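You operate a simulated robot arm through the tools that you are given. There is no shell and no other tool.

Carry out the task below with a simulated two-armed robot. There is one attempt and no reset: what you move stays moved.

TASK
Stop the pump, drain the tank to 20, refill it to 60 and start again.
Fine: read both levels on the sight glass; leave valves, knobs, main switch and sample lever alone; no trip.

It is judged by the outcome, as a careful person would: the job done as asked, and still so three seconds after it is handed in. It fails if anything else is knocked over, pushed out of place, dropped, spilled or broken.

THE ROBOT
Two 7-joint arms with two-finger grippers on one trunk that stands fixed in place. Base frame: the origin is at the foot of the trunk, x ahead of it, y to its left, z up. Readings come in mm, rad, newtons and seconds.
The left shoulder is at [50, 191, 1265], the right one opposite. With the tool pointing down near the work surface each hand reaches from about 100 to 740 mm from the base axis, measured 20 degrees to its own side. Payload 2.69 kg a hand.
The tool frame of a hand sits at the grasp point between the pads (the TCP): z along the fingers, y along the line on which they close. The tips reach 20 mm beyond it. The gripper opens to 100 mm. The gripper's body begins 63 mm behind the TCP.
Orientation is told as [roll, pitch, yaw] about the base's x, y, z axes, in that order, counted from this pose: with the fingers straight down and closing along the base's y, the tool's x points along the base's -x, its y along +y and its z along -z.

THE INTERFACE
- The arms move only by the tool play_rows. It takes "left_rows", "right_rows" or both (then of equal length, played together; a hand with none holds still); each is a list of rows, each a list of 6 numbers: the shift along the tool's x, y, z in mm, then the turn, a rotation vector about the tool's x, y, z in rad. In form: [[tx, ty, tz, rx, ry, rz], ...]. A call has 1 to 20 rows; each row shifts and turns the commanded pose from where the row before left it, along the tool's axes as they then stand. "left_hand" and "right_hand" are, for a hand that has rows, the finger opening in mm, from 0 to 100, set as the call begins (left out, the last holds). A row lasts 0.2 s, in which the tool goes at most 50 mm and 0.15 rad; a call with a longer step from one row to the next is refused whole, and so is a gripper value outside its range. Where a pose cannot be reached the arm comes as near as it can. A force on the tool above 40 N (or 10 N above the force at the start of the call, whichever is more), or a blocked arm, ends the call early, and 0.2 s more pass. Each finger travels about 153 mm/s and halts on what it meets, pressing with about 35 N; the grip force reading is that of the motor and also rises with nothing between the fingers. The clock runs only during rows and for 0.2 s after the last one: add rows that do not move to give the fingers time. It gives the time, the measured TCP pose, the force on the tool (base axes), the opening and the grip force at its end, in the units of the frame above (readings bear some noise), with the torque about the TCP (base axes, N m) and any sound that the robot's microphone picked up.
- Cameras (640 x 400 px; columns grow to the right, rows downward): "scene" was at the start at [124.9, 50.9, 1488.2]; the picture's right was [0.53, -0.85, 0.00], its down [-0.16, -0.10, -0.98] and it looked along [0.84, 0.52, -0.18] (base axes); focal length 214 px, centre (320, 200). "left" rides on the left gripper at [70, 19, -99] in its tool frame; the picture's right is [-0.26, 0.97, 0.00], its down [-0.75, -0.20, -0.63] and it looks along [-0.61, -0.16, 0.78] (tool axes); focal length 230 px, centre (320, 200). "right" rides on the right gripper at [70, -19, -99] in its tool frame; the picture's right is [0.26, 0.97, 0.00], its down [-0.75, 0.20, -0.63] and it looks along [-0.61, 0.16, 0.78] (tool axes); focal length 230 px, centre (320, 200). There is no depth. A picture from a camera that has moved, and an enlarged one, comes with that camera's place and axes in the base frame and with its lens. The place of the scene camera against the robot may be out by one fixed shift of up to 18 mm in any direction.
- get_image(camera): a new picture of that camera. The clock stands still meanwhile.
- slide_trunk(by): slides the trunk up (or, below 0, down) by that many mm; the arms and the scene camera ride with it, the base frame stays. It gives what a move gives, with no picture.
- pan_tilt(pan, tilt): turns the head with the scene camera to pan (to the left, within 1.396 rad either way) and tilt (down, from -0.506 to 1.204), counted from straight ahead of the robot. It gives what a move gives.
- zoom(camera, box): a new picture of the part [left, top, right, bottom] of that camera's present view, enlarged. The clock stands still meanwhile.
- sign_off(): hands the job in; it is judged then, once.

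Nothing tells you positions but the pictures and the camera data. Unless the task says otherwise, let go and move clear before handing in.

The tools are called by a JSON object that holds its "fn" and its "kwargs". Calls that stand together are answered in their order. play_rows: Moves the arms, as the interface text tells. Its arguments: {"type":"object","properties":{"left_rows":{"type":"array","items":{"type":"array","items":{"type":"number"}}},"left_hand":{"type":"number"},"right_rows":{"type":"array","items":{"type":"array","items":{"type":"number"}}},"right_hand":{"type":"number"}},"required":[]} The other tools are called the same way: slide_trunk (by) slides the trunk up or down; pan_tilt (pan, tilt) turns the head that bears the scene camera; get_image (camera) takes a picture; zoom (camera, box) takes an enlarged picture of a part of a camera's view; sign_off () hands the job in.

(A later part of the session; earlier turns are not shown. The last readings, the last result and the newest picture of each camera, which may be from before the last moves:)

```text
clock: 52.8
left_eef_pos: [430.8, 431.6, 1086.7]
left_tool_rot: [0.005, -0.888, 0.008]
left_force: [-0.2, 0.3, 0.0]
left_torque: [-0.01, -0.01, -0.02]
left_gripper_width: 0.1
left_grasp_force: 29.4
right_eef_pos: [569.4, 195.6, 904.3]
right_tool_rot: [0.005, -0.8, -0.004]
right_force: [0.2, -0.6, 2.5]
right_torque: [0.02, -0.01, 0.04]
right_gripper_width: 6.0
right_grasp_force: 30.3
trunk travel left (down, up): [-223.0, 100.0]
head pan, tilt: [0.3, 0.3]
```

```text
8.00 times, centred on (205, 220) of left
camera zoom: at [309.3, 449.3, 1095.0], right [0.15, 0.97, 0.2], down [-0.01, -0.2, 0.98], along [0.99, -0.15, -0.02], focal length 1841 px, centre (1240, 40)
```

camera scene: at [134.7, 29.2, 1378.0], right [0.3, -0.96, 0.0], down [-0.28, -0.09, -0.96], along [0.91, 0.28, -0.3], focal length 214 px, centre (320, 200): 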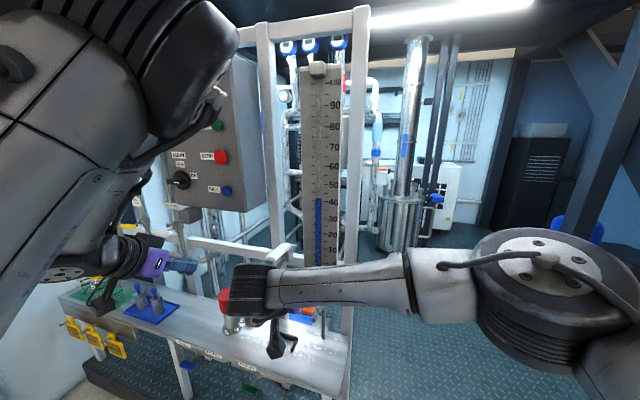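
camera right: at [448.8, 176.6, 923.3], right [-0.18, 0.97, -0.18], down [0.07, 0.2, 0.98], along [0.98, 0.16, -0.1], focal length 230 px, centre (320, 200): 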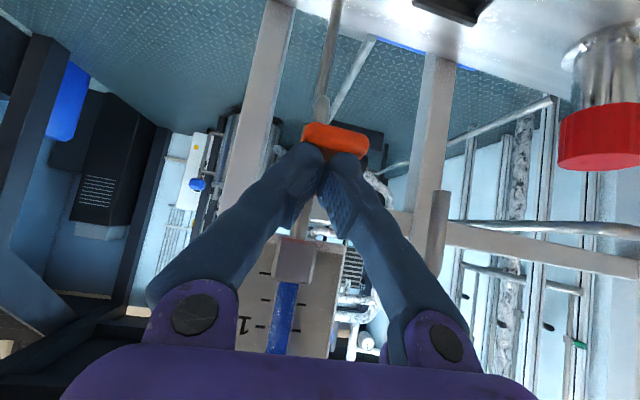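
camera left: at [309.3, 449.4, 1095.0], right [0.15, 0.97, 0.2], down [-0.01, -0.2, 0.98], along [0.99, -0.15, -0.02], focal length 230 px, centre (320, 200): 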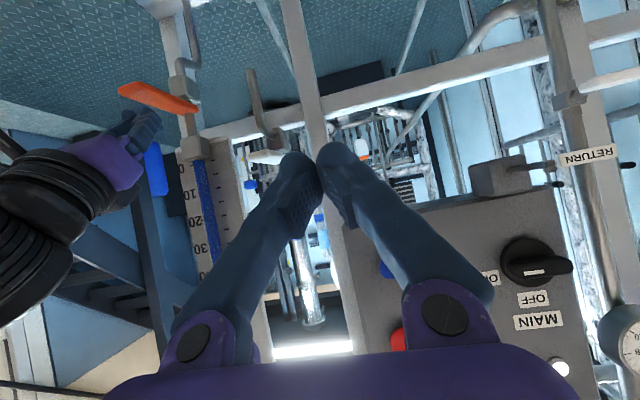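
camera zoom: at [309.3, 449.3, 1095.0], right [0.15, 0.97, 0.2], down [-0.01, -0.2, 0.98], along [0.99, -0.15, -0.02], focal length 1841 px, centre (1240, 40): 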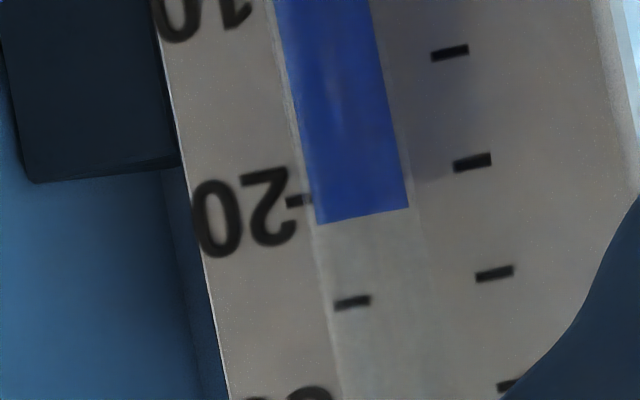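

Camera is level with the surface here and reads about 21.3. I'll lift quickly now to check that the lever springs shut and the level holds.

{"fn": "play_rows", "kwargs": {"right_rows": [[-17, 0, -16.4, 0, 0, 0], [-17, 0, -16.4, 0, 0, 0]]}}

{"fn": "zoom", "kwargs": {"camera": "left", "box": [180, 195, 230, 245]}}

{"fn": "zoom", "kwargs": {"camera": "left", "box": [60, 50, 240, 200]}}

{"fn": "zoom", "kwargs": {"camera": "scene", "box": [305, 220, 345, 260]}}

```text
clock: 53.4
left_eef_pos: [430.7, 431.9, 1086.8]
left_tool_rot: [0.005, -0.888, 0.007]
left_force: [0.4, -0.3, -0.1]
left_torque: [-0.02, -0.03, -0.04]
left_gripper_width: 0.1
left_grasp_force: 29.1
right_eef_pos: [570.2, 196.6, 952.0]
right_tool_rot: [0.003, -0.801, -0.004]
right_force: [-0.1, -0.3, -1.2]
right_torque: [-0.03, 0.0, 0.0]
right_gripper_width: 0.2
right_grasp_force: 29.8
trunk travel left (down, up): [-223.0, 100.0]
head pan, tilt: [0.3, 0.3]
```

```text
8.00 times, centred on (205, 220) of left
camera zoom: at [309.4, 449.3, 1094.9], right [0.15, 0.97, 0.2], down [-0.01, -0.2, 0.98], along [0.99, -0.15, -0.02], focal length 1841 px, centre (1240, 40)
```

zoom: 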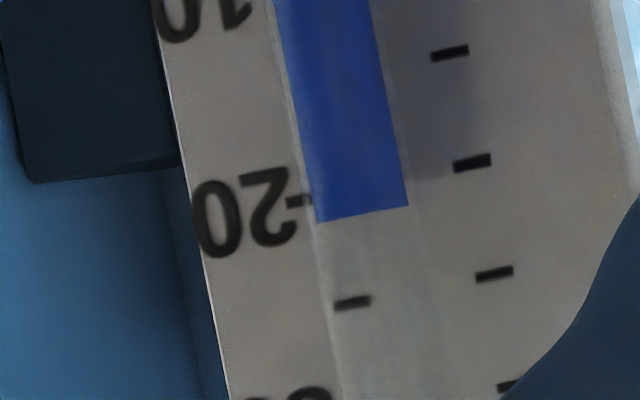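

```text
2.67 times, centred on (150, 125) of left
camera zoom: at [309.4, 449.3, 1094.9], right [0.15, 0.97, 0.2], down [-0.01, -0.2, 0.98], along [0.99, -0.15, -0.02], focal length 614 px, centre (773, 400)
```

zoom: 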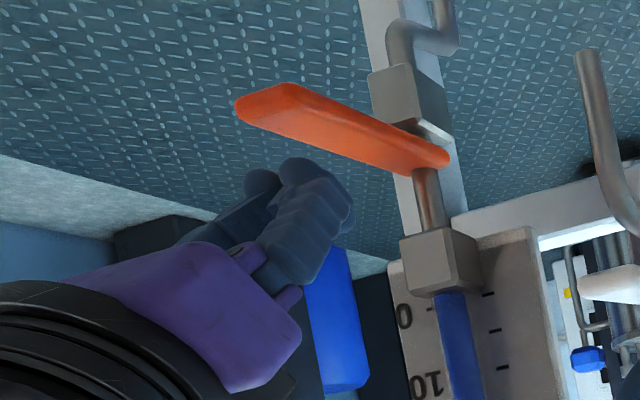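

```text
10.00 times, centred on (325, 240) of scene
camera zoom: at [134.8, 29.4, 1377.9], right [0.3, -0.96, 0.0], down [-0.28, -0.09, -0.96], along [0.91, 0.28, -0.3], focal length 2145 px, centre (270, -200)
```

zoom: 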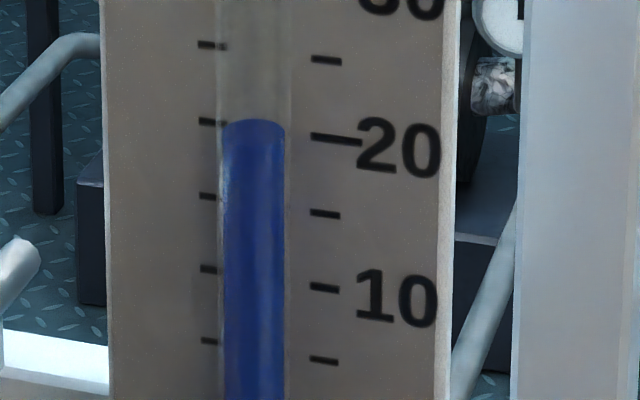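

The lever springs back by itself and the flow stopped; the level reads about 21.2. I'll zoom closer for an exact reading before the final dose.

{"fn": "zoom", "kwargs": {"camera": "left", "box": [188, 205, 214, 235]}}

{"fn": "zoom", "kwargs": {"camera": "left", "box": [170, 150, 240, 250]}}

```text
13.33 times, centred on (201, 220) of left
camera zoom: at [309.4, 449.3, 1094.9], right [0.15, 0.97, 0.2], down [-0.01, -0.2, 0.98], along [0.99, -0.15, -0.02], focal length 3068 px, centre (1907, -67)
```

zoom: 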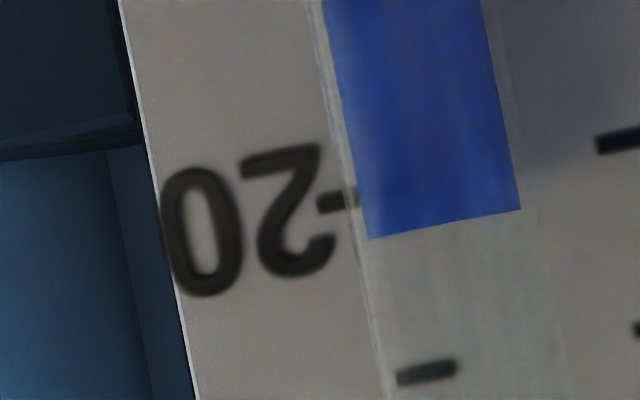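

```text
4.00 times, centred on (205, 200) of left
camera zoom: at [309.4, 449.3, 1094.9], right [0.15, 0.97, 0.2], down [-0.01, -0.2, 0.98], along [0.99, -0.15, -0.02], focal length 920 px, centre (780, 200)
```

zoom: 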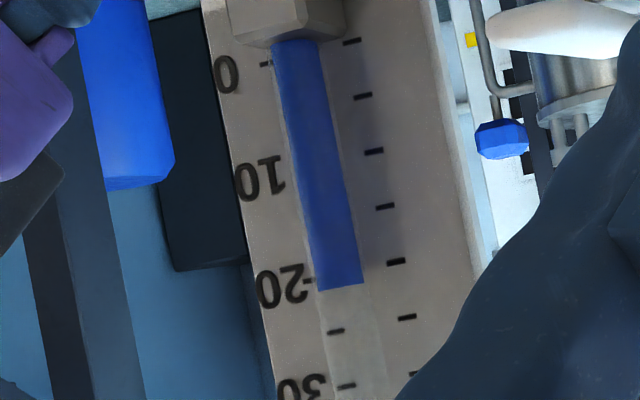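

Careful reading: about 21.2–21.3. I'll give a short dose: press to the same depth, hold two rows, and lift, all in one call.

{"fn": "play_rows", "kwargs": {"right_rows": [[17.2, 0, 16.7, 0, 0, 0], [17.2, 0, 16.7, 0, 0, 0], [0, 0, 0, 0, 0, 0], [0, 0, 0, 0, 0, 0], [-17.2, 0, -16.7, 0, 0, 0], [-17.2, 0, -16.7, 0, 0, 0]]}}

{"fn": "zoom", "kwargs": {"camera": "left", "box": [188, 205, 214, 235]}}

{"fn": "zoom", "kwargs": {"camera": "left", "box": [170, 150, 240, 250]}}

```text
clock: 54.8
left_eef_pos: [430.5, 432.4, 1086.8]
left_tool_rot: [0.005, -0.887, 0.006]
left_force: [-0.1, 0.6, 0.2]
left_torque: [0.0, -0.01, 0.0]
left_gripper_width: 0.0
left_grasp_force: 29.6
right_eef_pos: [568.7, 195.7, 952.4]
right_tool_rot: [0.005, -0.8, -0.004]
right_force: [-0.3, -0.2, 0.5]
right_torque: [0.04, 0.02, -0.01]
right_gripper_width: 0.0
right_grasp_force: 29.7
trunk travel left (down, up): [-223.0, 100.0]
head pan, tilt: [0.3, 0.3]
```

```text
13.33 times, centred on (201, 220) of left
camera zoom: at [309.4, 449.4, 1094.9], right [0.15, 0.97, 0.2], down [-0.01, -0.2, 0.98], along [0.99, -0.15, -0.02], focal length 3068 px, centre (1907, -67)
```

zoom: 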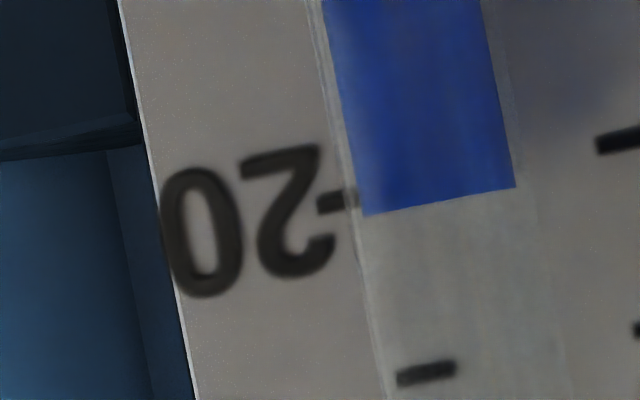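

```text
4.00 times, centred on (205, 200) of left
camera zoom: at [309.4, 449.4, 1094.9], right [0.15, 0.97, 0.2], down [-0.01, -0.2, 0.98], along [0.99, -0.15, -0.02], focal length 920 px, centre (780, 200)
```

zoom: 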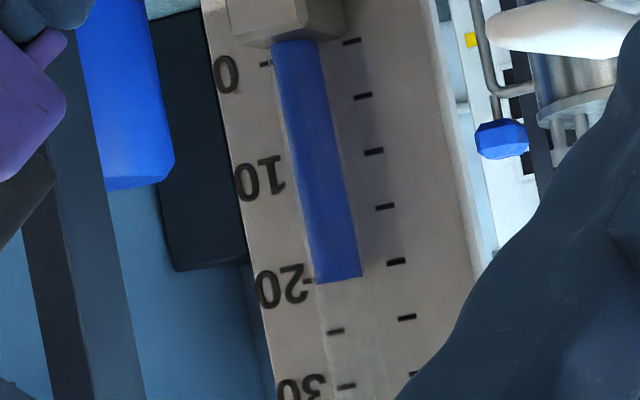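

Now about 20.6 (the dose removed 0.62). One more identical dose should land on 20.

{"fn": "play_rows", "kwargs": {"right_rows": [[17.2, 0, 16.7, 0, 0, 0], [17.2, 0, 16.7, 0, 0, 0], [0, 0, 0, 0, 0, 0], [0, 0, 0, 0, 0, 0], [-17.2, 0, -16.7, 0, 0, 0], [-17.2, 0, -16.7, 0, 0, 0]]}}

{"fn": "zoom", "kwargs": {"camera": "left", "box": [188, 205, 214, 235]}}

{"fn": "zoom", "kwargs": {"camera": "scene", "box": [305, 220, 345, 260]}}

```text
clock: 56.2
left_eef_pos: [430.9, 432.1, 1087.3]
left_tool_rot: [0.006, -0.888, 0.006]
left_force: [-0.4, 0.0, 0.2]
left_torque: [-0.02, 0.02, 0.03]
left_gripper_width: 0.1
left_grasp_force: 29.0
right_eef_pos: [570.1, 196.8, 950.6]
right_tool_rot: [0.006, -0.799, -0.004]
right_force: [0.0, -1.1, 0.3]
right_torque: [0.0, 0.0, -0.03]
right_gripper_width: 0.0
right_grasp_force: 29.4
trunk travel left (down, up): [-223.0, 100.0]
head pan, tilt: [0.3, 0.3]
```

```text
13.33 times, centred on (201, 220) of left
camera zoom: at [309.4, 449.4, 1094.9], right [0.15, 0.97, 0.2], down [-0.01, -0.2, 0.98], along [0.99, -0.15, -0.02], focal length 3068 px, centre (1907, -67)
```

zoom: 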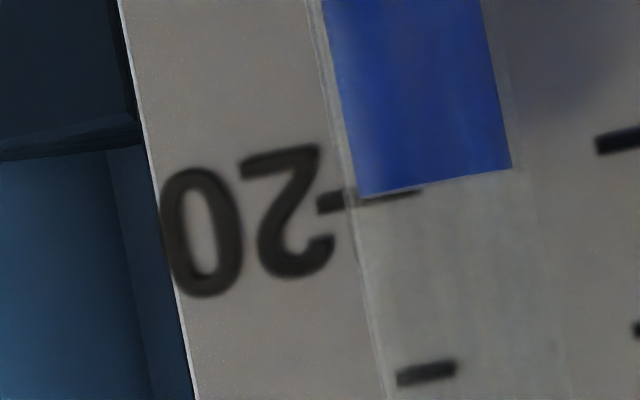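

```text
10.00 times, centred on (325, 240) of scene
camera zoom: at [134.8, 29.4, 1377.9], right [0.3, -0.96, 0.0], down [-0.28, -0.09, -0.96], along [0.91, 0.28, -0.3], focal length 2145 px, centre (270, -200)
```

zoom: 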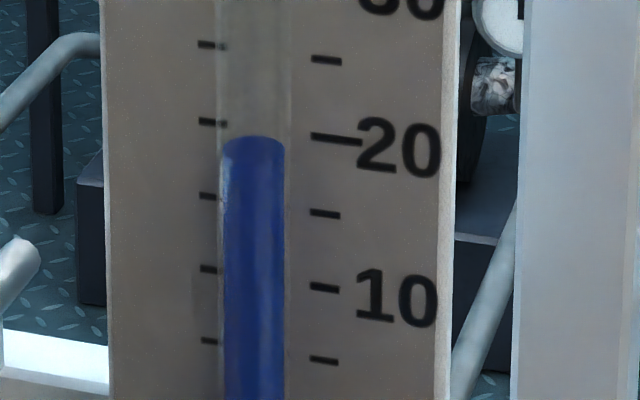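

The surface now sits right on the 20 mark (≈20.1) with the valve shut. I'll withdraw the right hand the way it came, then re-check the level.

{"fn": "play_rows", "kwargs": {"right_rows": [[2.96, 0.7, -29.4, 0, 0, 0], [2.96, 0.7, -29.4, 0, 0, 0], [2.96, 0.7, -29.4, 0, 0, 0], [-3.26, -28.2, -25.12, 0, 0, 0], [-3.26, -28.2, -25.12, 0, 0, 0], [-3.26, -28.2, -25.12, 0, 0, 0], [-3.26, -28.2, -25.12, 0, 0, 0], [-3.26, -28.2, -25.12, 0, 0, 0], [2.67, -30, -11.35, 0, 0, 0], [2.67, -30, -11.35, 0, 0, 0], [2.67, -30, -11.35, 0, 0, 0], [2.67, -30, -11.35, 0, 0, 0], [2.67, -30, -11.35, 0, 0, 0], [0, 0, 0, 0, 0, 0]]}}

{"fn": "get_image", "kwargs": {"camera": "left"}}

{"fn": "zoom", "kwargs": {"camera": "left", "box": [188, 205, 214, 235]}}

{"fn": "get_image", "kwargs": {"camera": "scene"}}

```text
clock: 59.2
left_eef_pos: [430.1, 431.6, 1086.8]
left_tool_rot: [0.006, -0.889, 0.006]
left_force: [-0.4, -0.2, 0.2]
left_torque: [-0.03, -0.02, 0.0]
left_gripper_width: 0.0
left_grasp_force: 29.4
right_eef_pos: [372.0, -93.7, 1134.2]
right_tool_rot: [0.003, -0.8, -0.004]
right_force: [1.0, 0.0, -0.3]
right_torque: [-0.01, -0.03, -0.01]
right_gripper_width: 0.1
right_grasp_force: 29.5
trunk travel left (down, up): [-223.0, 100.0]
head pan, tilt: [0.3, 0.3]
```

```text
taken
camera left: at [309.7, 449.8, 1094.6], right [0.15, 0.97, 0.2], down [-0.01, -0.2, 0.98], along [0.99, -0.15, -0.02], focal length 230 px, centre (320, 200)
```

left: 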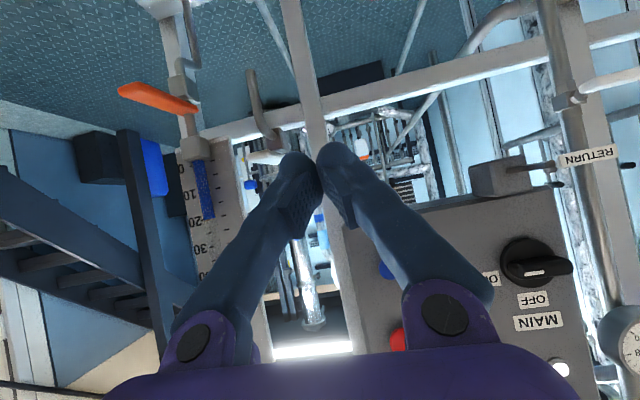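

```text
13.33 times, centred on (201, 220) of left
camera zoom: at [309.7, 449.8, 1094.6], right [0.15, 0.97, 0.2], down [-0.01, -0.2, 0.98], along [0.99, -0.15, -0.02], focal length 3068 px, centre (1907, -67)
```

zoom: 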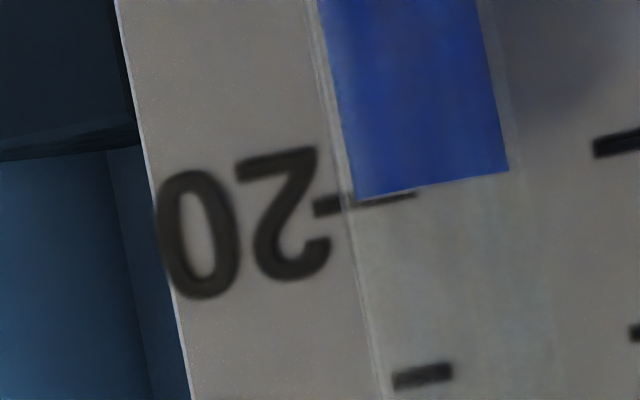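

```text
taken
camera scene: at [135.2, 30.0, 1377.9], right [0.3, -0.96, 0.0], down [-0.28, -0.09, -0.96], along [0.91, 0.28, -0.3], focal length 214 px, centre (320, 200)
```

scene: 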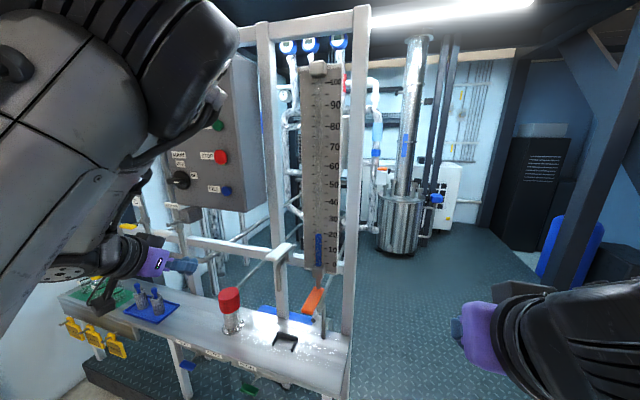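

Level still on 20 and steady. Next: lower the trunk 85 mm so the head camera sits at the height of the 60 mark, then bring the left hand level in front of FILL (635, 474, 1199).

{"fn": "slide_trunk", "kwargs": {"by": -85}}

{"fn": "play_rows", "kwargs": {"left_rows": [[-33.2, 7, -11.5, 0, -0.1137, 0], [-34.3, 7, -7.66, 0, -0.1137, 0], [-34.9, 7, -3.7, 0, -0.1137, 0], [-35.1, 7, 0.28, 0, -0.1137, 0], [-34.9, 7, 4.26, 0, -0.1137, 0], [-34.1, 7, 8.19, 0, -0.1137, 0], [0, 0, 0, 0, 0, 0]]}}

{"fn": "get_image", "kwargs": {"camera": "left"}}

{"fn": "get_image", "kwargs": {"camera": "scene"}}

```text
clock: 60.4
left_eef_pos: [430.9, 431.2, 1002.1]
left_tool_rot: [0.005, -0.888, 0.006]
left_force: [-0.9, 0.6, -0.3]
left_torque: [0.0, -0.01, 0.01]
left_gripper_width: 0.0
left_grasp_force: 29.2
right_eef_pos: [372.7, -94.1, 1049.5]
right_tool_rot: [0.006, -0.801, -0.003]
right_force: [0.4, -0.7, -0.4]
right_torque: [-0.04, 0.03, -0.02]
right_gripper_width: 0.1
right_grasp_force: 29.4
trunk travel left (down, up): [-138.0, 185.0]
head pan, tilt: [0.3, 0.3]
```

```text
clock: 62.0
left_eef_pos: [502.3, 475.9, 1201.1]
left_tool_rot: [1.71, -1.566, -1.7]
left_force: [0.3, 0.8, -0.1]
left_torque: [0.01, 0.02, 0.03]
left_gripper_width: 0.1
left_grasp_force: 29.3
right_eef_pos: [371.0, -92.3, 1050.3]
right_tool_rot: [0.004, -0.8, -0.004]
right_force: [-0.1, 0.3, -0.1]
right_torque: [0.01, 0.01, 0.01]
right_gripper_width: 0.0
right_grasp_force: 29.4
trunk travel left (down, up): [-138.0, 185.0]
head pan, tilt: [0.3, 0.3]
```

```text
taken
camera left: at [402.5, 492.9, 1130.8], right [-0.01, 0.97, 0.26], down [-0.63, -0.21, 0.75], along [0.78, -0.16, 0.61], focal length 230 px, centre (320, 200)
```

left: 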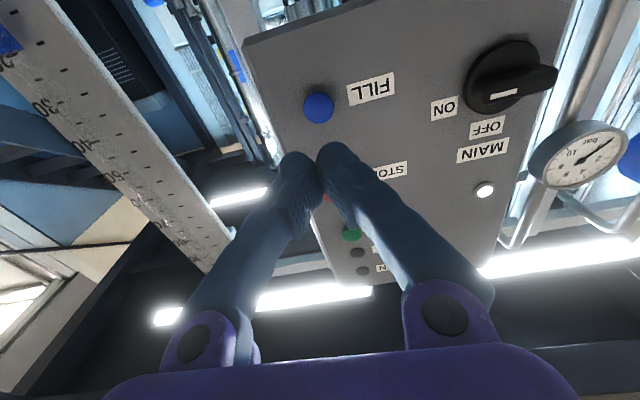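

```text
taken
camera scene: at [135.0, 29.5, 1292.9], right [0.3, -0.96, 0.0], down [-0.28, -0.09, -0.96], along [0.91, 0.28, -0.3], focal length 214 px, centre (320, 200)
```

scene: 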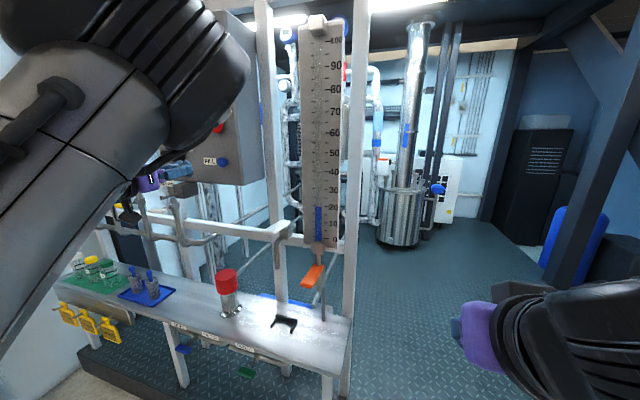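

FILL is straight ahead at about (635, 473, 1199), and the head camera sees the whole glass at the right height. I'll advance to just short of the button.

{"fn": "play_rows", "kwargs": {"left_rows": [[0.7, -1, 34, 0, 0, 0], [0.7, -1, 34, 0, 0, 0], [0.7, -1, 30, 0, 0, 0], [0, 0, 0, 0, 0, 0]]}}

{"fn": "get_image", "kwargs": {"camera": "left"}}

{"fn": "get_image", "kwargs": {"camera": "scene"}}

```text
clock: 63.0
left_eef_pos: [598.9, 473.2, 1198.1]
left_tool_rot: [1.509, -1.567, -1.499]
left_force: [0.4, -0.8, 0.4]
left_torque: [0.01, 0.01, 0.05]
left_gripper_width: 0.4
left_grasp_force: 29.4
right_eef_pos: [371.3, -92.5, 1049.5]
right_tool_rot: [0.004, -0.8, -0.004]
right_force: [-1.1, 0.5, 1.1]
right_torque: [-0.02, 0.02, 0.01]
right_gripper_width: 0.1
right_grasp_force: 29.9
trunk travel left (down, up): [-138.0, 185.0]
head pan, tilt: [0.3, 0.3]
```

```text
taken
camera left: at [499.9, 489.8, 1128.5], right [-0.01, 0.97, 0.26], down [-0.63, -0.21, 0.75], along [0.78, -0.16, 0.61], focal length 230 px, centre (320, 200)
```

left: 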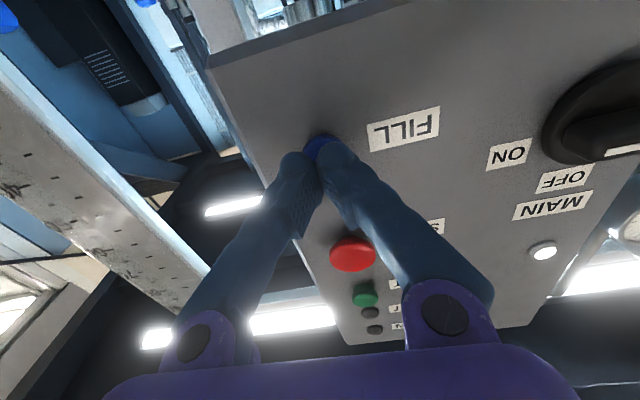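

```text
taken
camera scene: at [134.8, 29.4, 1293.0], right [0.3, -0.96, 0.0], down [-0.28, -0.09, -0.96], along [0.91, 0.28, -0.3], focal length 214 px, centre (320, 200)
```

scene: 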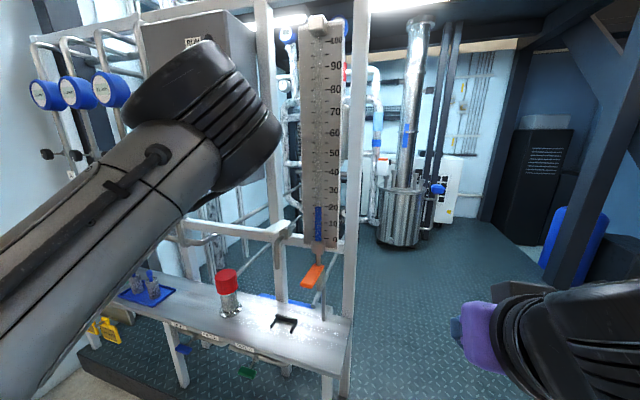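

Fingertips about 15 mm short of FILL and centred. Easing on to it in small steps, then checking the level.

{"fn": "play_rows", "kwargs": {"left_rows": [[0, 0, 5, 0, 0, 0], [0, 0, 5, 0, 0, 0], [0, 0, 4, 0, 0, 0], [0, 0, 3, 0, 0, 0]]}}

{"fn": "get_image", "kwargs": {"camera": "left"}}

{"fn": "zoom", "kwargs": {"camera": "scene", "box": [285, 90, 365, 250]}}

```text
clock: 64.0
left_eef_pos: [618.0, 472.0, 1198.1]
left_tool_rot: [1.343, -1.566, -1.335]
left_force: [-3.3, -1.0, -0.2]
left_torque: [0.02, 0.03, 0.01]
left_gripper_width: 6.1
left_grasp_force: 29.2
right_eef_pos: [371.2, -93.5, 1050.4]
right_tool_rot: [0.006, -0.801, -0.004]
right_force: [-0.3, 0.2, 0.3]
right_torque: [0.02, 0.01, 0.0]
right_gripper_width: 0.1
right_grasp_force: 29.5
trunk travel left (down, up): [-138.0, 185.0]
head pan, tilt: [0.3, 0.3]
heard: click
```

```text
taken
camera left: at [517.8, 489.8, 1128.1], right [-0.01, 0.97, 0.26], down [-0.63, -0.21, 0.75], along [0.78, -0.16, 0.61], focal length 230 px, centre (320, 200)
```

left: 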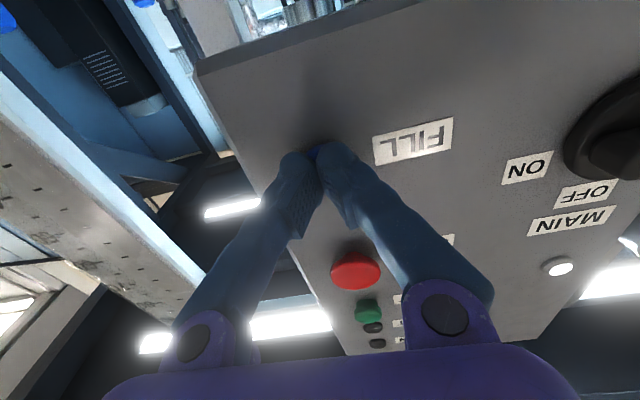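

```text
2.50 times, centred on (325, 170) of scene
camera zoom: at [134.6, 29.3, 1292.9], right [0.3, -0.96, 0.0], down [-0.28, -0.09, -0.96], along [0.91, 0.28, -0.3], focal length 536 px, centre (308, 275)
```

zoom: 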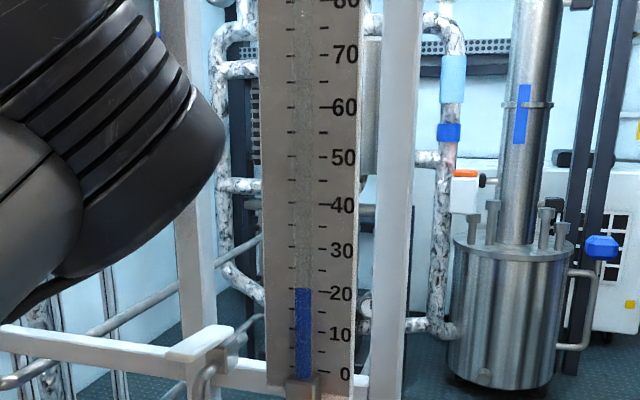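

A click; now a short hold to see the fill rate.

{"fn": "play_rows", "kwargs": {"left_rows": [[0, 0, 0, 0, 0, 0], [0, 0, 0, 0, 0, 0]]}}

{"fn": "zoom", "kwargs": {"camera": "scene", "box": [285, 90, 365, 250]}}

```text
clock: 64.6
left_eef_pos: [617.5, 473.0, 1197.0]
left_tool_rot: [1.373, -1.568, -1.363]
left_force: [-3.8, -1.1, -0.2]
left_torque: [0.04, -0.02, -0.03]
left_gripper_width: 5.8
left_grasp_force: 29.3
right_eef_pos: [370.5, -93.8, 1049.4]
right_tool_rot: [0.006, -0.801, -0.004]
right_force: [-0.6, -0.1, -1.2]
right_torque: [-0.01, 0.0, 0.0]
right_gripper_width: 0.1
right_grasp_force: 29.5
trunk travel left (down, up): [-138.0, 185.0]
head pan, tilt: [0.3, 0.3]
```

```text
2.50 times, centred on (325, 170) of scene
camera zoom: at [134.7, 29.4, 1293.0], right [0.3, -0.96, 0.0], down [-0.28, -0.09, -0.96], along [0.91, 0.28, -0.3], focal length 536 px, centre (308, 275)
```

zoom: 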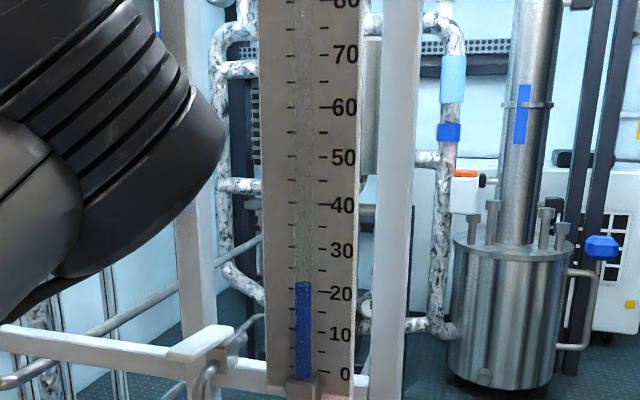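

Filling at roughly 2.3 per second while held. I'll hold a bit more, then release once early to learn whether filling stops on release.

{"fn": "play_rows", "kwargs": {"left_rows": [[0, 0, 0, 0, 0, 0], [0, 0, 0, 0, 0, 0], [0, 0, 0, 0, 0, 0], [0, 0, 0, 0, 0, 0], [0, 0, 0, 0, 0, 0], [0, 0, 0, 0, 0, 0], [0, 0, 0, 0, 0, 0], [0, 0, 0, 0, 0, 0], [0, 0, 0, 0, 0, 0]]}}

{"fn": "zoom", "kwargs": {"camera": "scene", "box": [285, 90, 365, 250]}}

{"fn": "play_rows", "kwargs": {"left_rows": [[0, 0, -12, 0, 0, 0]]}}

{"fn": "zoom", "kwargs": {"camera": "scene", "box": [285, 90, 365, 250]}}

{"fn": "play_rows", "kwargs": {"left_rows": [[0, 0, 0, 0, 0, 0], [0, 0, 0, 0, 0, 0], [0, 0, 0, 0, 0, 0]]}}

{"fn": "zoom", "kwargs": {"camera": "scene", "box": [285, 90, 365, 250]}}

```text
clock: 66.6
left_eef_pos: [617.0, 471.6, 1198.4]
left_tool_rot: [1.419, -1.567, -1.407]
left_force: [-3.0, -0.9, 0.6]
left_torque: [-0.03, 0.0, -0.04]
left_gripper_width: 6.1
left_grasp_force: 28.8
right_eef_pos: [371.4, -92.9, 1049.9]
right_tool_rot: [0.006, -0.8, -0.004]
right_force: [-0.2, 0.0, -0.1]
right_torque: [0.01, -0.01, 0.0]
right_gripper_width: 0.0
right_grasp_force: 29.9
trunk travel left (down, up): [-138.0, 185.0]
head pan, tilt: [0.3, 0.3]
```

```text
2.50 times, centred on (325, 170) of scene
camera zoom: at [134.7, 29.5, 1293.0], right [0.3, -0.96, 0.0], down [-0.28, -0.09, -0.96], along [0.91, 0.28, -0.3], focal length 536 px, centre (308, 275)
```

zoom: 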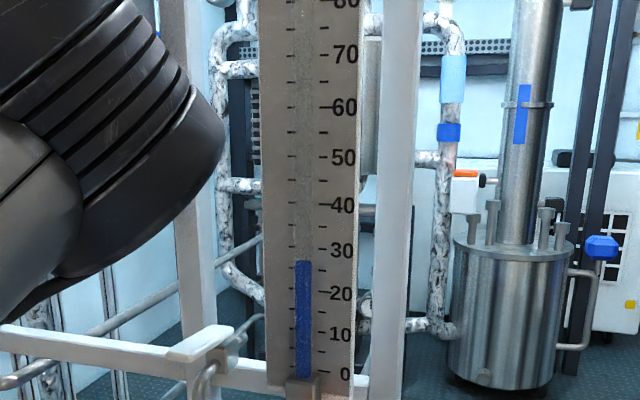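

```text
clock: 67.0
left_eef_pos: [605.8, 471.0, 1198.3]
left_tool_rot: [1.311, -1.568, -1.301]
left_force: [0.8, -0.7, -0.3]
left_torque: [0.01, 0.02, 0.0]
left_gripper_width: 0.0
left_grasp_force: 29.4
right_eef_pos: [370.5, -93.6, 1049.8]
right_tool_rot: [0.005, -0.802, -0.003]
right_force: [0.2, -0.4, 0.9]
right_torque: [0.02, 0.04, 0.0]
right_gripper_width: 0.0
right_grasp_force: 29.0
trunk travel left (down, up): [-138.0, 185.0]
head pan, tilt: [0.3, 0.3]
```

```text
2.50 times, centred on (325, 170) of scene
camera zoom: at [134.8, 29.4, 1292.9], right [0.3, -0.96, 0.0], down [-0.28, -0.09, -0.96], along [0.91, 0.28, -0.3], focal length 536 px, centre (308, 275)
```

zoom: 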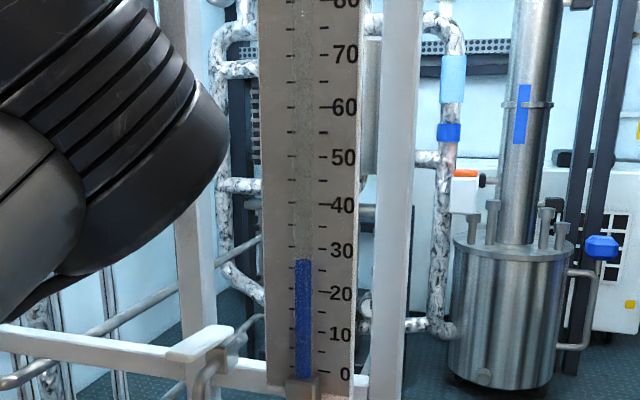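

```text
clock: 67.8
left_eef_pos: [605.3, 471.3, 1198.0]
left_tool_rot: [1.32, -1.566, -1.309]
left_force: [-1.1, -0.5, -0.3]
left_torque: [-0.02, -0.01, 0.04]
left_gripper_width: 0.4
left_grasp_force: 29.5
right_eef_pos: [372.1, -95.0, 1048.8]
right_tool_rot: [0.005, -0.802, -0.005]
right_force: [-0.6, 0.0, 0.6]
right_torque: [0.01, 0.01, 0.01]
right_gripper_width: 0.0
right_grasp_force: 29.6
trunk travel left (down, up): [-138.0, 185.0]
head pan, tilt: [0.3, 0.3]
```

```text
2.50 times, centred on (325, 170) of scene
camera zoom: at [135.0, 29.5, 1292.9], right [0.3, -0.96, 0.0], down [-0.28, -0.09, -0.96], along [0.91, 0.28, -0.3], focal length 536 px, centre (308, 275)
```

zoom: 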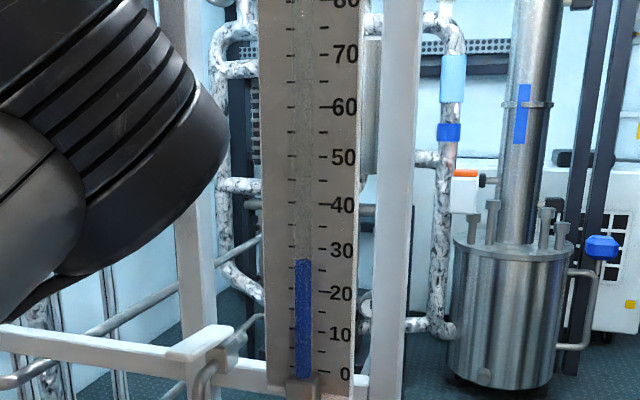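

Filling stops on release, holding steady at ~27.5, so it's hold-to-fill at about 2.5 per second. Pressing again and holding.

{"fn": "play_rows", "kwargs": {"left_rows": [[0, 0, 12, 0, 0, 0], [0, 0, 0, 0, 0, 0], [0, 0, 0, 0, 0, 0], [0, 0, 0, 0, 0, 0], [0, 0, 0, 0, 0, 0], [0, 0, 0, 0, 0, 0], [0, 0, 0, 0, 0, 0], [0, 0, 0, 0, 0, 0], [0, 0, 0, 0, 0, 0], [0, 0, 0, 0, 0, 0], [0, 0, 0, 0, 0, 0], [0, 0, 0, 0, 0, 0], [0, 0, 0, 0, 0, 0], [0, 0, 0, 0, 0, 0], [0, 0, 0, 0, 0, 0], [0, 0, 0, 0, 0, 0], [0, 0, 0, 0, 0, 0], [0, 0, 0, 0, 0, 0], [0, 0, 0, 0, 0, 0], [0, 0, 0, 0, 0, 0]]}}

{"fn": "zoom", "kwargs": {"camera": "scene", "box": [285, 90, 365, 250]}}

```text
clock: 72.0
left_eef_pos: [616.6, 471.9, 1198.0]
left_tool_rot: [1.447, -1.568, -1.433]
left_force: [-2.5, 1.1, 0.0]
left_torque: [0.0, -0.04, -0.01]
left_gripper_width: 6.1
left_grasp_force: 29.1
right_eef_pos: [371.3, -93.2, 1049.5]
right_tool_rot: [0.006, -0.801, -0.003]
right_force: [0.0, -0.3, 0.2]
right_torque: [0.01, -0.01, 0.01]
right_gripper_width: 0.0
right_grasp_force: 29.4
trunk travel left (down, up): [-138.0, 185.0]
head pan, tilt: [0.3, 0.3]
heard: click
```

```text
2.50 times, centred on (325, 170) of scene
camera zoom: at [134.6, 29.5, 1293.0], right [0.3, -0.96, 0.0], down [-0.28, -0.09, -0.96], along [0.91, 0.28, -0.3], focal length 536 px, centre (308, 275)
```

zoom: 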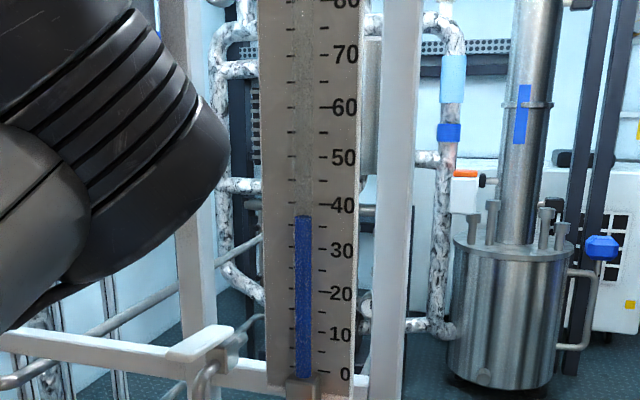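

About 37.6, rising 2.5 per second as expected. Holding on.

{"fn": "play_rows", "kwargs": {"left_rows": [[0, 0, 0, 0, 0, 0], [0, 0, 0, 0, 0, 0], [0, 0, 0, 0, 0, 0], [0, 0, 0, 0, 0, 0], [0, 0, 0, 0, 0, 0], [0, 0, 0, 0, 0, 0], [0, 0, 0, 0, 0, 0], [0, 0, 0, 0, 0, 0], [0, 0, 0, 0, 0, 0], [0, 0, 0, 0, 0, 0], [0, 0, 0, 0, 0, 0], [0, 0, 0, 0, 0, 0], [0, 0, 0, 0, 0, 0], [0, 0, 0, 0, 0, 0], [0, 0, 0, 0, 0, 0], [0, 0, 0, 0, 0, 0], [0, 0, 0, 0, 0, 0], [0, 0, 0, 0, 0, 0], [0, 0, 0, 0, 0, 0], [0, 0, 0, 0, 0, 0]]}}

{"fn": "zoom", "kwargs": {"camera": "scene", "box": [295, 100, 355, 180]}}

```text
clock: 76.2
left_eef_pos: [615.9, 471.8, 1198.3]
left_tool_rot: [1.425, -1.568, -1.416]
left_force: [-2.6, -0.1, -0.5]
left_torque: [0.01, -0.02, 0.03]
left_gripper_width: 6.0
left_grasp_force: 29.5
right_eef_pos: [370.2, -94.1, 1051.4]
right_tool_rot: [0.005, -0.802, -0.003]
right_force: [0.4, 0.0, 0.1]
right_torque: [0.01, -0.03, -0.04]
right_gripper_width: 0.0
right_grasp_force: 29.6
trunk travel left (down, up): [-138.0, 185.0]
head pan, tilt: [0.3, 0.3]
```

```text
5.00 times, centred on (325, 140) of scene
camera zoom: at [134.6, 29.5, 1293.0], right [0.3, -0.96, 0.0], down [-0.28, -0.09, -0.96], along [0.91, 0.28, -0.3], focal length 1072 px, centre (295, 500)
```

zoom: 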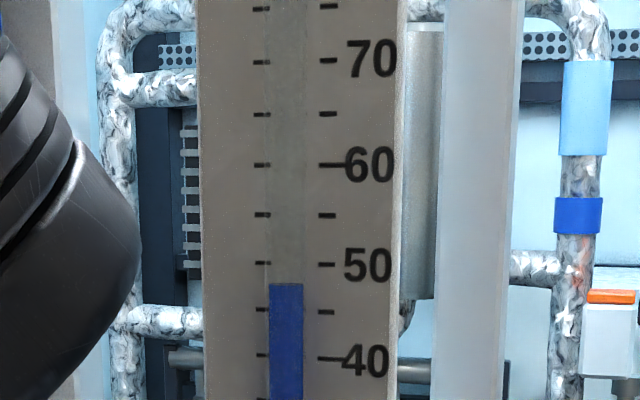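

About 47.8, and the 60 mark is exactly at camera height. Holding 3.6 s more should bring ~56.8.

{"fn": "play_rows", "kwargs": {"left_rows": [[0, 0, 0, 0, 0, 0], [0, 0, 0, 0, 0, 0], [0, 0, 0, 0, 0, 0], [0, 0, 0, 0, 0, 0], [0, 0, 0, 0, 0, 0], [0, 0, 0, 0, 0, 0], [0, 0, 0, 0, 0, 0], [0, 0, 0, 0, 0, 0], [0, 0, 0, 0, 0, 0], [0, 0, 0, 0, 0, 0], [0, 0, 0, 0, 0, 0], [0, 0, 0, 0, 0, 0], [0, 0, 0, 0, 0, 0], [0, 0, 0, 0, 0, 0], [0, 0, 0, 0, 0, 0], [0, 0, 0, 0, 0, 0], [0, 0, 0, 0, 0, 0]]}}

{"fn": "zoom", "kwargs": {"camera": "scene", "box": [295, 100, 355, 180]}}

```text
clock: 79.8
left_eef_pos: [616.2, 472.0, 1197.7]
left_tool_rot: [1.424, -1.565, -1.414]
left_force: [-1.8, 0.2, 0.8]
left_torque: [-0.01, 0.01, 0.01]
left_gripper_width: 6.0
left_grasp_force: 29.2
right_eef_pos: [371.1, -93.2, 1050.0]
right_tool_rot: [0.004, -0.801, -0.004]
right_force: [0.4, 0.2, 0.4]
right_torque: [0.02, 0.01, 0.01]
right_gripper_width: 0.0
right_grasp_force: 30.0
trunk travel left (down, up): [-138.0, 185.0]
head pan, tilt: [0.3, 0.3]
```

```text
5.00 times, centred on (325, 140) of scene
camera zoom: at [134.6, 29.5, 1293.0], right [0.3, -0.96, 0.0], down [-0.28, -0.09, -0.96], along [0.91, 0.28, -0.3], focal length 1072 px, centre (295, 500)
```

zoom: 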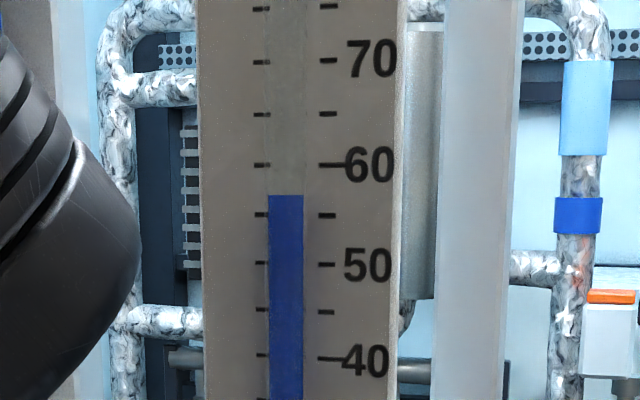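

Now 56.9. Four more hold rows then release in the same call, aiming a touch under 60.

{"fn": "play_rows", "kwargs": {"left_rows": [[0, 0, 0, 0, 0, 0], [0, 0, 0, 0, 0, 0], [0, 0, 0, 0, 0, 0], [0, 0, 0, 0, 0, 0], [0, 0, -12, 0, 0, 0], [0, 0, 0, 0, 0, 0]]}}

{"fn": "zoom", "kwargs": {"camera": "scene", "box": [310, 115, 340, 145]}}

```text
clock: 81.2
left_eef_pos: [604.7, 471.6, 1198.5]
left_tool_rot: [1.203, -1.568, -1.191]
left_force: [0.9, -0.4, 0.3]
left_torque: [0.0, 0.0, 0.03]
left_gripper_width: 0.1
left_grasp_force: 30.0
right_eef_pos: [372.7, -92.7, 1050.6]
right_tool_rot: [0.006, -0.801, -0.002]
right_force: [0.2, 0.6, -0.2]
right_torque: [-0.01, 0.01, -0.04]
right_gripper_width: 0.0
right_grasp_force: 29.7
trunk travel left (down, up): [-138.0, 185.0]
head pan, tilt: [0.3, 0.3]
```

```text
13.33 times, centred on (325, 130) of scene
camera zoom: at [135.1, 29.5, 1292.9], right [0.3, -0.96, 0.0], down [-0.28, -0.09, -0.96], along [0.91, 0.28, -0.3], focal length 2860 px, centre (253, 1133)
```

zoom: 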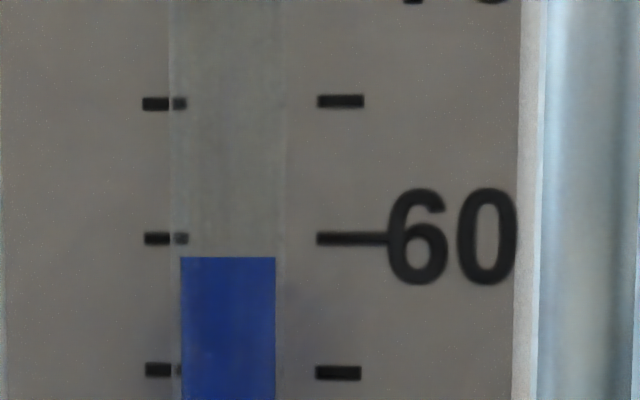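

59.3 with the valve idle. A brief tap to add a little.

{"fn": "play_rows", "kwargs": {"left_rows": [[0, 0, 12, 0, 0, 0], [0, 0, -12, 0, 0, 0], [0, 0, 0, 0, 0, 0]]}}

{"fn": "zoom", "kwargs": {"camera": "scene", "box": [310, 115, 340, 145]}}

```text
clock: 82.0
left_eef_pos: [606.1, 471.4, 1197.7]
left_tool_rot: [1.272, -1.568, -1.26]
left_force: [0.1, 0.0, 0.2]
left_torque: [-0.01, 0.02, -0.04]
left_gripper_width: 0.0
left_grasp_force: 29.4
right_eef_pos: [371.1, -93.0, 1049.7]
right_tool_rot: [0.004, -0.8, -0.003]
right_force: [0.2, -0.6, -0.7]
right_torque: [0.01, -0.01, 0.03]
right_gripper_width: 0.0
right_grasp_force: 29.8
trunk travel left (down, up): [-138.0, 185.0]
head pan, tilt: [0.3, 0.3]
heard: click
```

```text
13.33 times, centred on (325, 130) of scene
camera zoom: at [135.1, 29.5, 1292.9], right [0.3, -0.96, 0.0], down [-0.28, -0.09, -0.96], along [0.91, 0.28, -0.3], focal length 2860 px, centre (253, 1133)
```

zoom: 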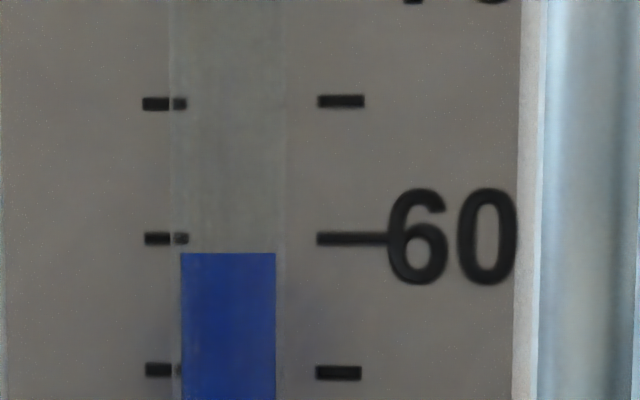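

59.5. One tap with a single hold row should bring it onto 60.

{"fn": "play_rows", "kwargs": {"left_rows": [[0, 0, 12, 0, 0, 0], [0, 0, 0, 0, 0, 0], [0, 0, -12, 0, 0, 0], [0, 0, 0, 0, 0, 0]]}}

{"fn": "zoom", "kwargs": {"camera": "scene", "box": [310, 115, 340, 145]}}

{"fn": "get_image", "kwargs": {"camera": "left"}}

```text
clock: 83.0
left_eef_pos: [605.1, 471.5, 1198.3]
left_tool_rot: [1.255, -1.567, -1.246]
left_force: [0.1, 0.5, -0.4]
left_torque: [0.0, 0.0, -0.03]
left_gripper_width: 0.1
left_grasp_force: 30.2
right_eef_pos: [371.9, -92.7, 1049.4]
right_tool_rot: [0.004, -0.802, -0.004]
right_force: [0.1, 0.5, 0.5]
right_torque: [0.01, 0.02, 0.0]
right_gripper_width: 0.0
right_grasp_force: 29.7
trunk travel left (down, up): [-138.0, 185.0]
head pan, tilt: [0.3, 0.3]
heard: click
```

```text
13.33 times, centred on (325, 130) of scene
camera zoom: at [135.1, 29.5, 1292.9], right [0.3, -0.96, 0.0], down [-0.28, -0.09, -0.96], along [0.91, 0.28, -0.3], focal length 2860 px, centre (253, 1133)
```

zoom: 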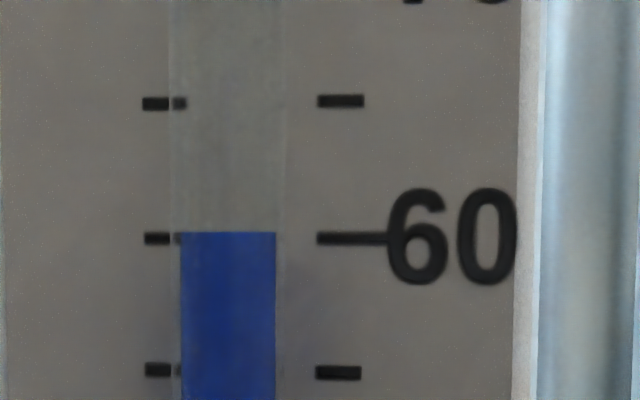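

```text
taken
camera left: at [506.3, 489.5, 1128.3], right [-0.01, 0.97, 0.26], down [-0.63, -0.21, 0.75], along [0.78, -0.16, 0.61], focal length 230 px, centre (320, 200)
```

left: 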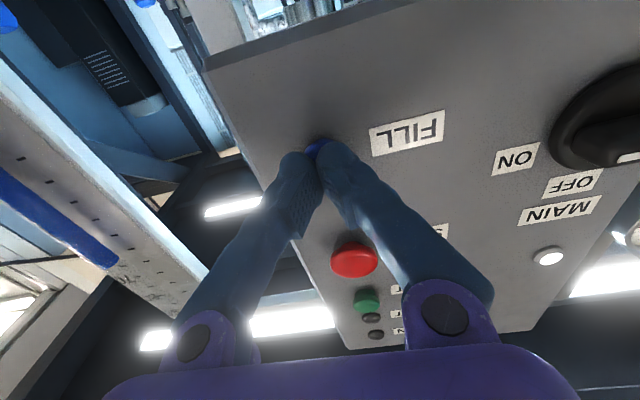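

Level reads 60.2 — on the mark. Now back off FILL, rise in front of START (635, 473, 1383).

{"fn": "play_rows", "kwargs": {"left_rows": [[0, 0, -25, 0, 0, 0], [0, 0, -35, 0, 0, 0], [-37, 0.3, 0, 0, 0, 0], [-37, 0.3, 0, 0, 0, 0], [-37, 0.3, 0, 0, 0, 0], [-37, 0.3, 0, 0, 0, 0], [-37, 0.3, 0, 0, 0, 0], [0, 0, 0, 0, 0, 0]]}}

{"fn": "get_image", "kwargs": {"camera": "left"}}

{"fn": "get_image", "kwargs": {"camera": "scene"}}

{"fn": "zoom", "kwargs": {"camera": "scene", "box": [310, 115, 340, 145]}}

```text
clock: 84.8
left_eef_pos: [546.0, 471.5, 1383.2]
left_tool_rot: [1.124, -1.569, -1.111]
left_force: [0.2, -0.4, 0.5]
left_torque: [-0.01, 0.0, 0.02]
left_gripper_width: 0.1
left_grasp_force: 29.3
right_eef_pos: [372.4, -93.2, 1050.1]
right_tool_rot: [0.005, -0.8, -0.003]
right_force: [-1.1, 0.0, 0.3]
right_torque: [-0.02, 0.01, -0.04]
right_gripper_width: 0.2
right_grasp_force: 29.7
trunk travel left (down, up): [-138.0, 185.0]
head pan, tilt: [0.3, 0.3]
```

```text
taken
camera left: at [446.2, 489.0, 1313.1], right [-0.01, 0.97, 0.26], down [-0.63, -0.21, 0.75], along [0.78, -0.16, 0.61], focal length 230 px, centre (320, 200)
```

left: 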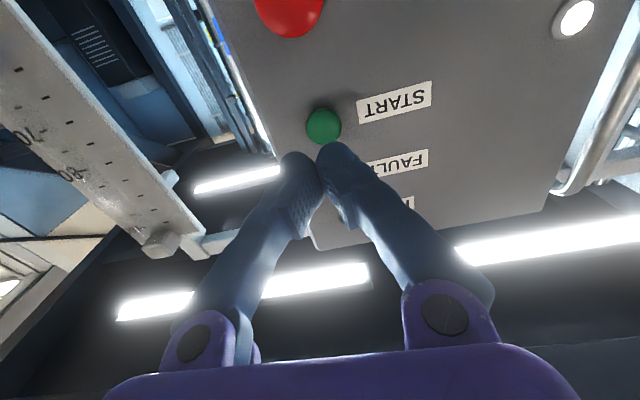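

```text
taken
camera scene: at [135.1, 29.6, 1292.9], right [0.3, -0.96, 0.0], down [-0.28, -0.09, -0.96], along [0.91, 0.28, -0.3], focal length 214 px, centre (320, 200)
```

scene: 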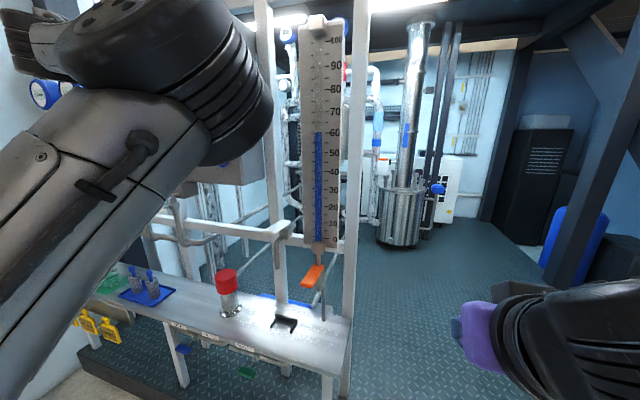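

```text
13.33 times, centred on (325, 130) of scene
camera zoom: at [135.1, 29.6, 1292.9], right [0.3, -0.96, 0.0], down [-0.28, -0.09, -0.96], along [0.91, 0.28, -0.3], focal length 2860 px, centre (253, 1133)
```

zoom: 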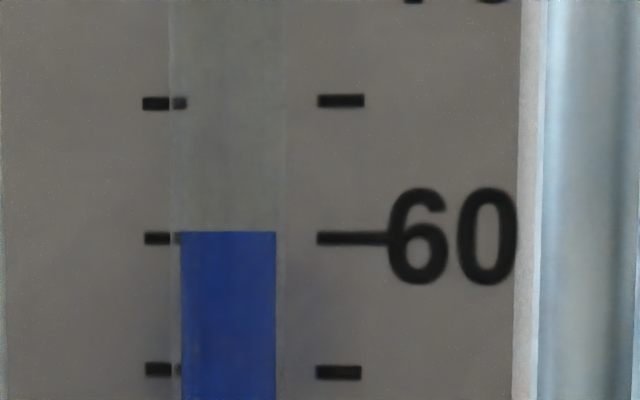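

START is dead ahead at about (635, 472, 1384), level steady. Advancing to just short, then pressing gently.

{"fn": "play_rows", "kwargs": {"left_rows": [[-0.3, 0, 27, 0, 0, 0], [-0.3, 0, 26, 0, 0, 0], [0, 0, 5, 0, 0, 0], [0, 0, 5, 0, 0, 0], [0, 0, 3, 0, 0, 0], [0, 0, 2, 0, 0, 0]]}}

{"fn": "get_image", "kwargs": {"camera": "left"}}

```text
clock: 86.2
left_eef_pos: [613.0, 473.3, 1383.9]
left_tool_rot: [1.3, -1.569, -1.29]
left_force: [-0.3, -0.6, 0.3]
left_torque: [-0.04, 0.02, 0.02]
left_gripper_width: 0.1
left_grasp_force: 29.5
right_eef_pos: [372.2, -94.3, 1049.3]
right_tool_rot: [0.006, -0.802, -0.002]
right_force: [0.9, 0.7, 0.3]
right_torque: [-0.01, 0.01, 0.0]
right_gripper_width: 0.1
right_grasp_force: 28.9
trunk travel left (down, up): [-138.0, 185.0]
head pan, tilt: [0.3, 0.3]
```

```text
taken
camera left: at [514.0, 491.1, 1313.9], right [-0.01, 0.97, 0.26], down [-0.63, -0.21, 0.75], along [0.78, -0.16, 0.61], focal length 230 px, centre (320, 200)
```

left: 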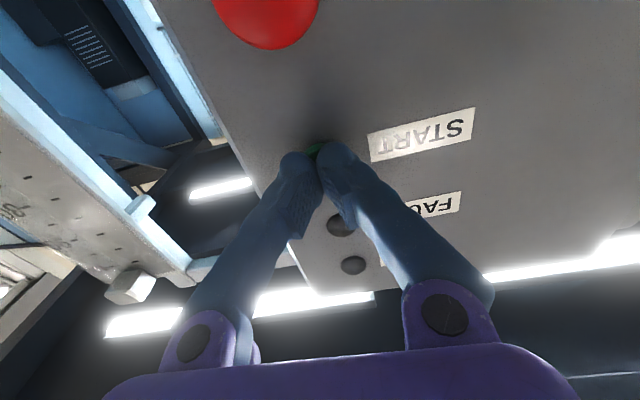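

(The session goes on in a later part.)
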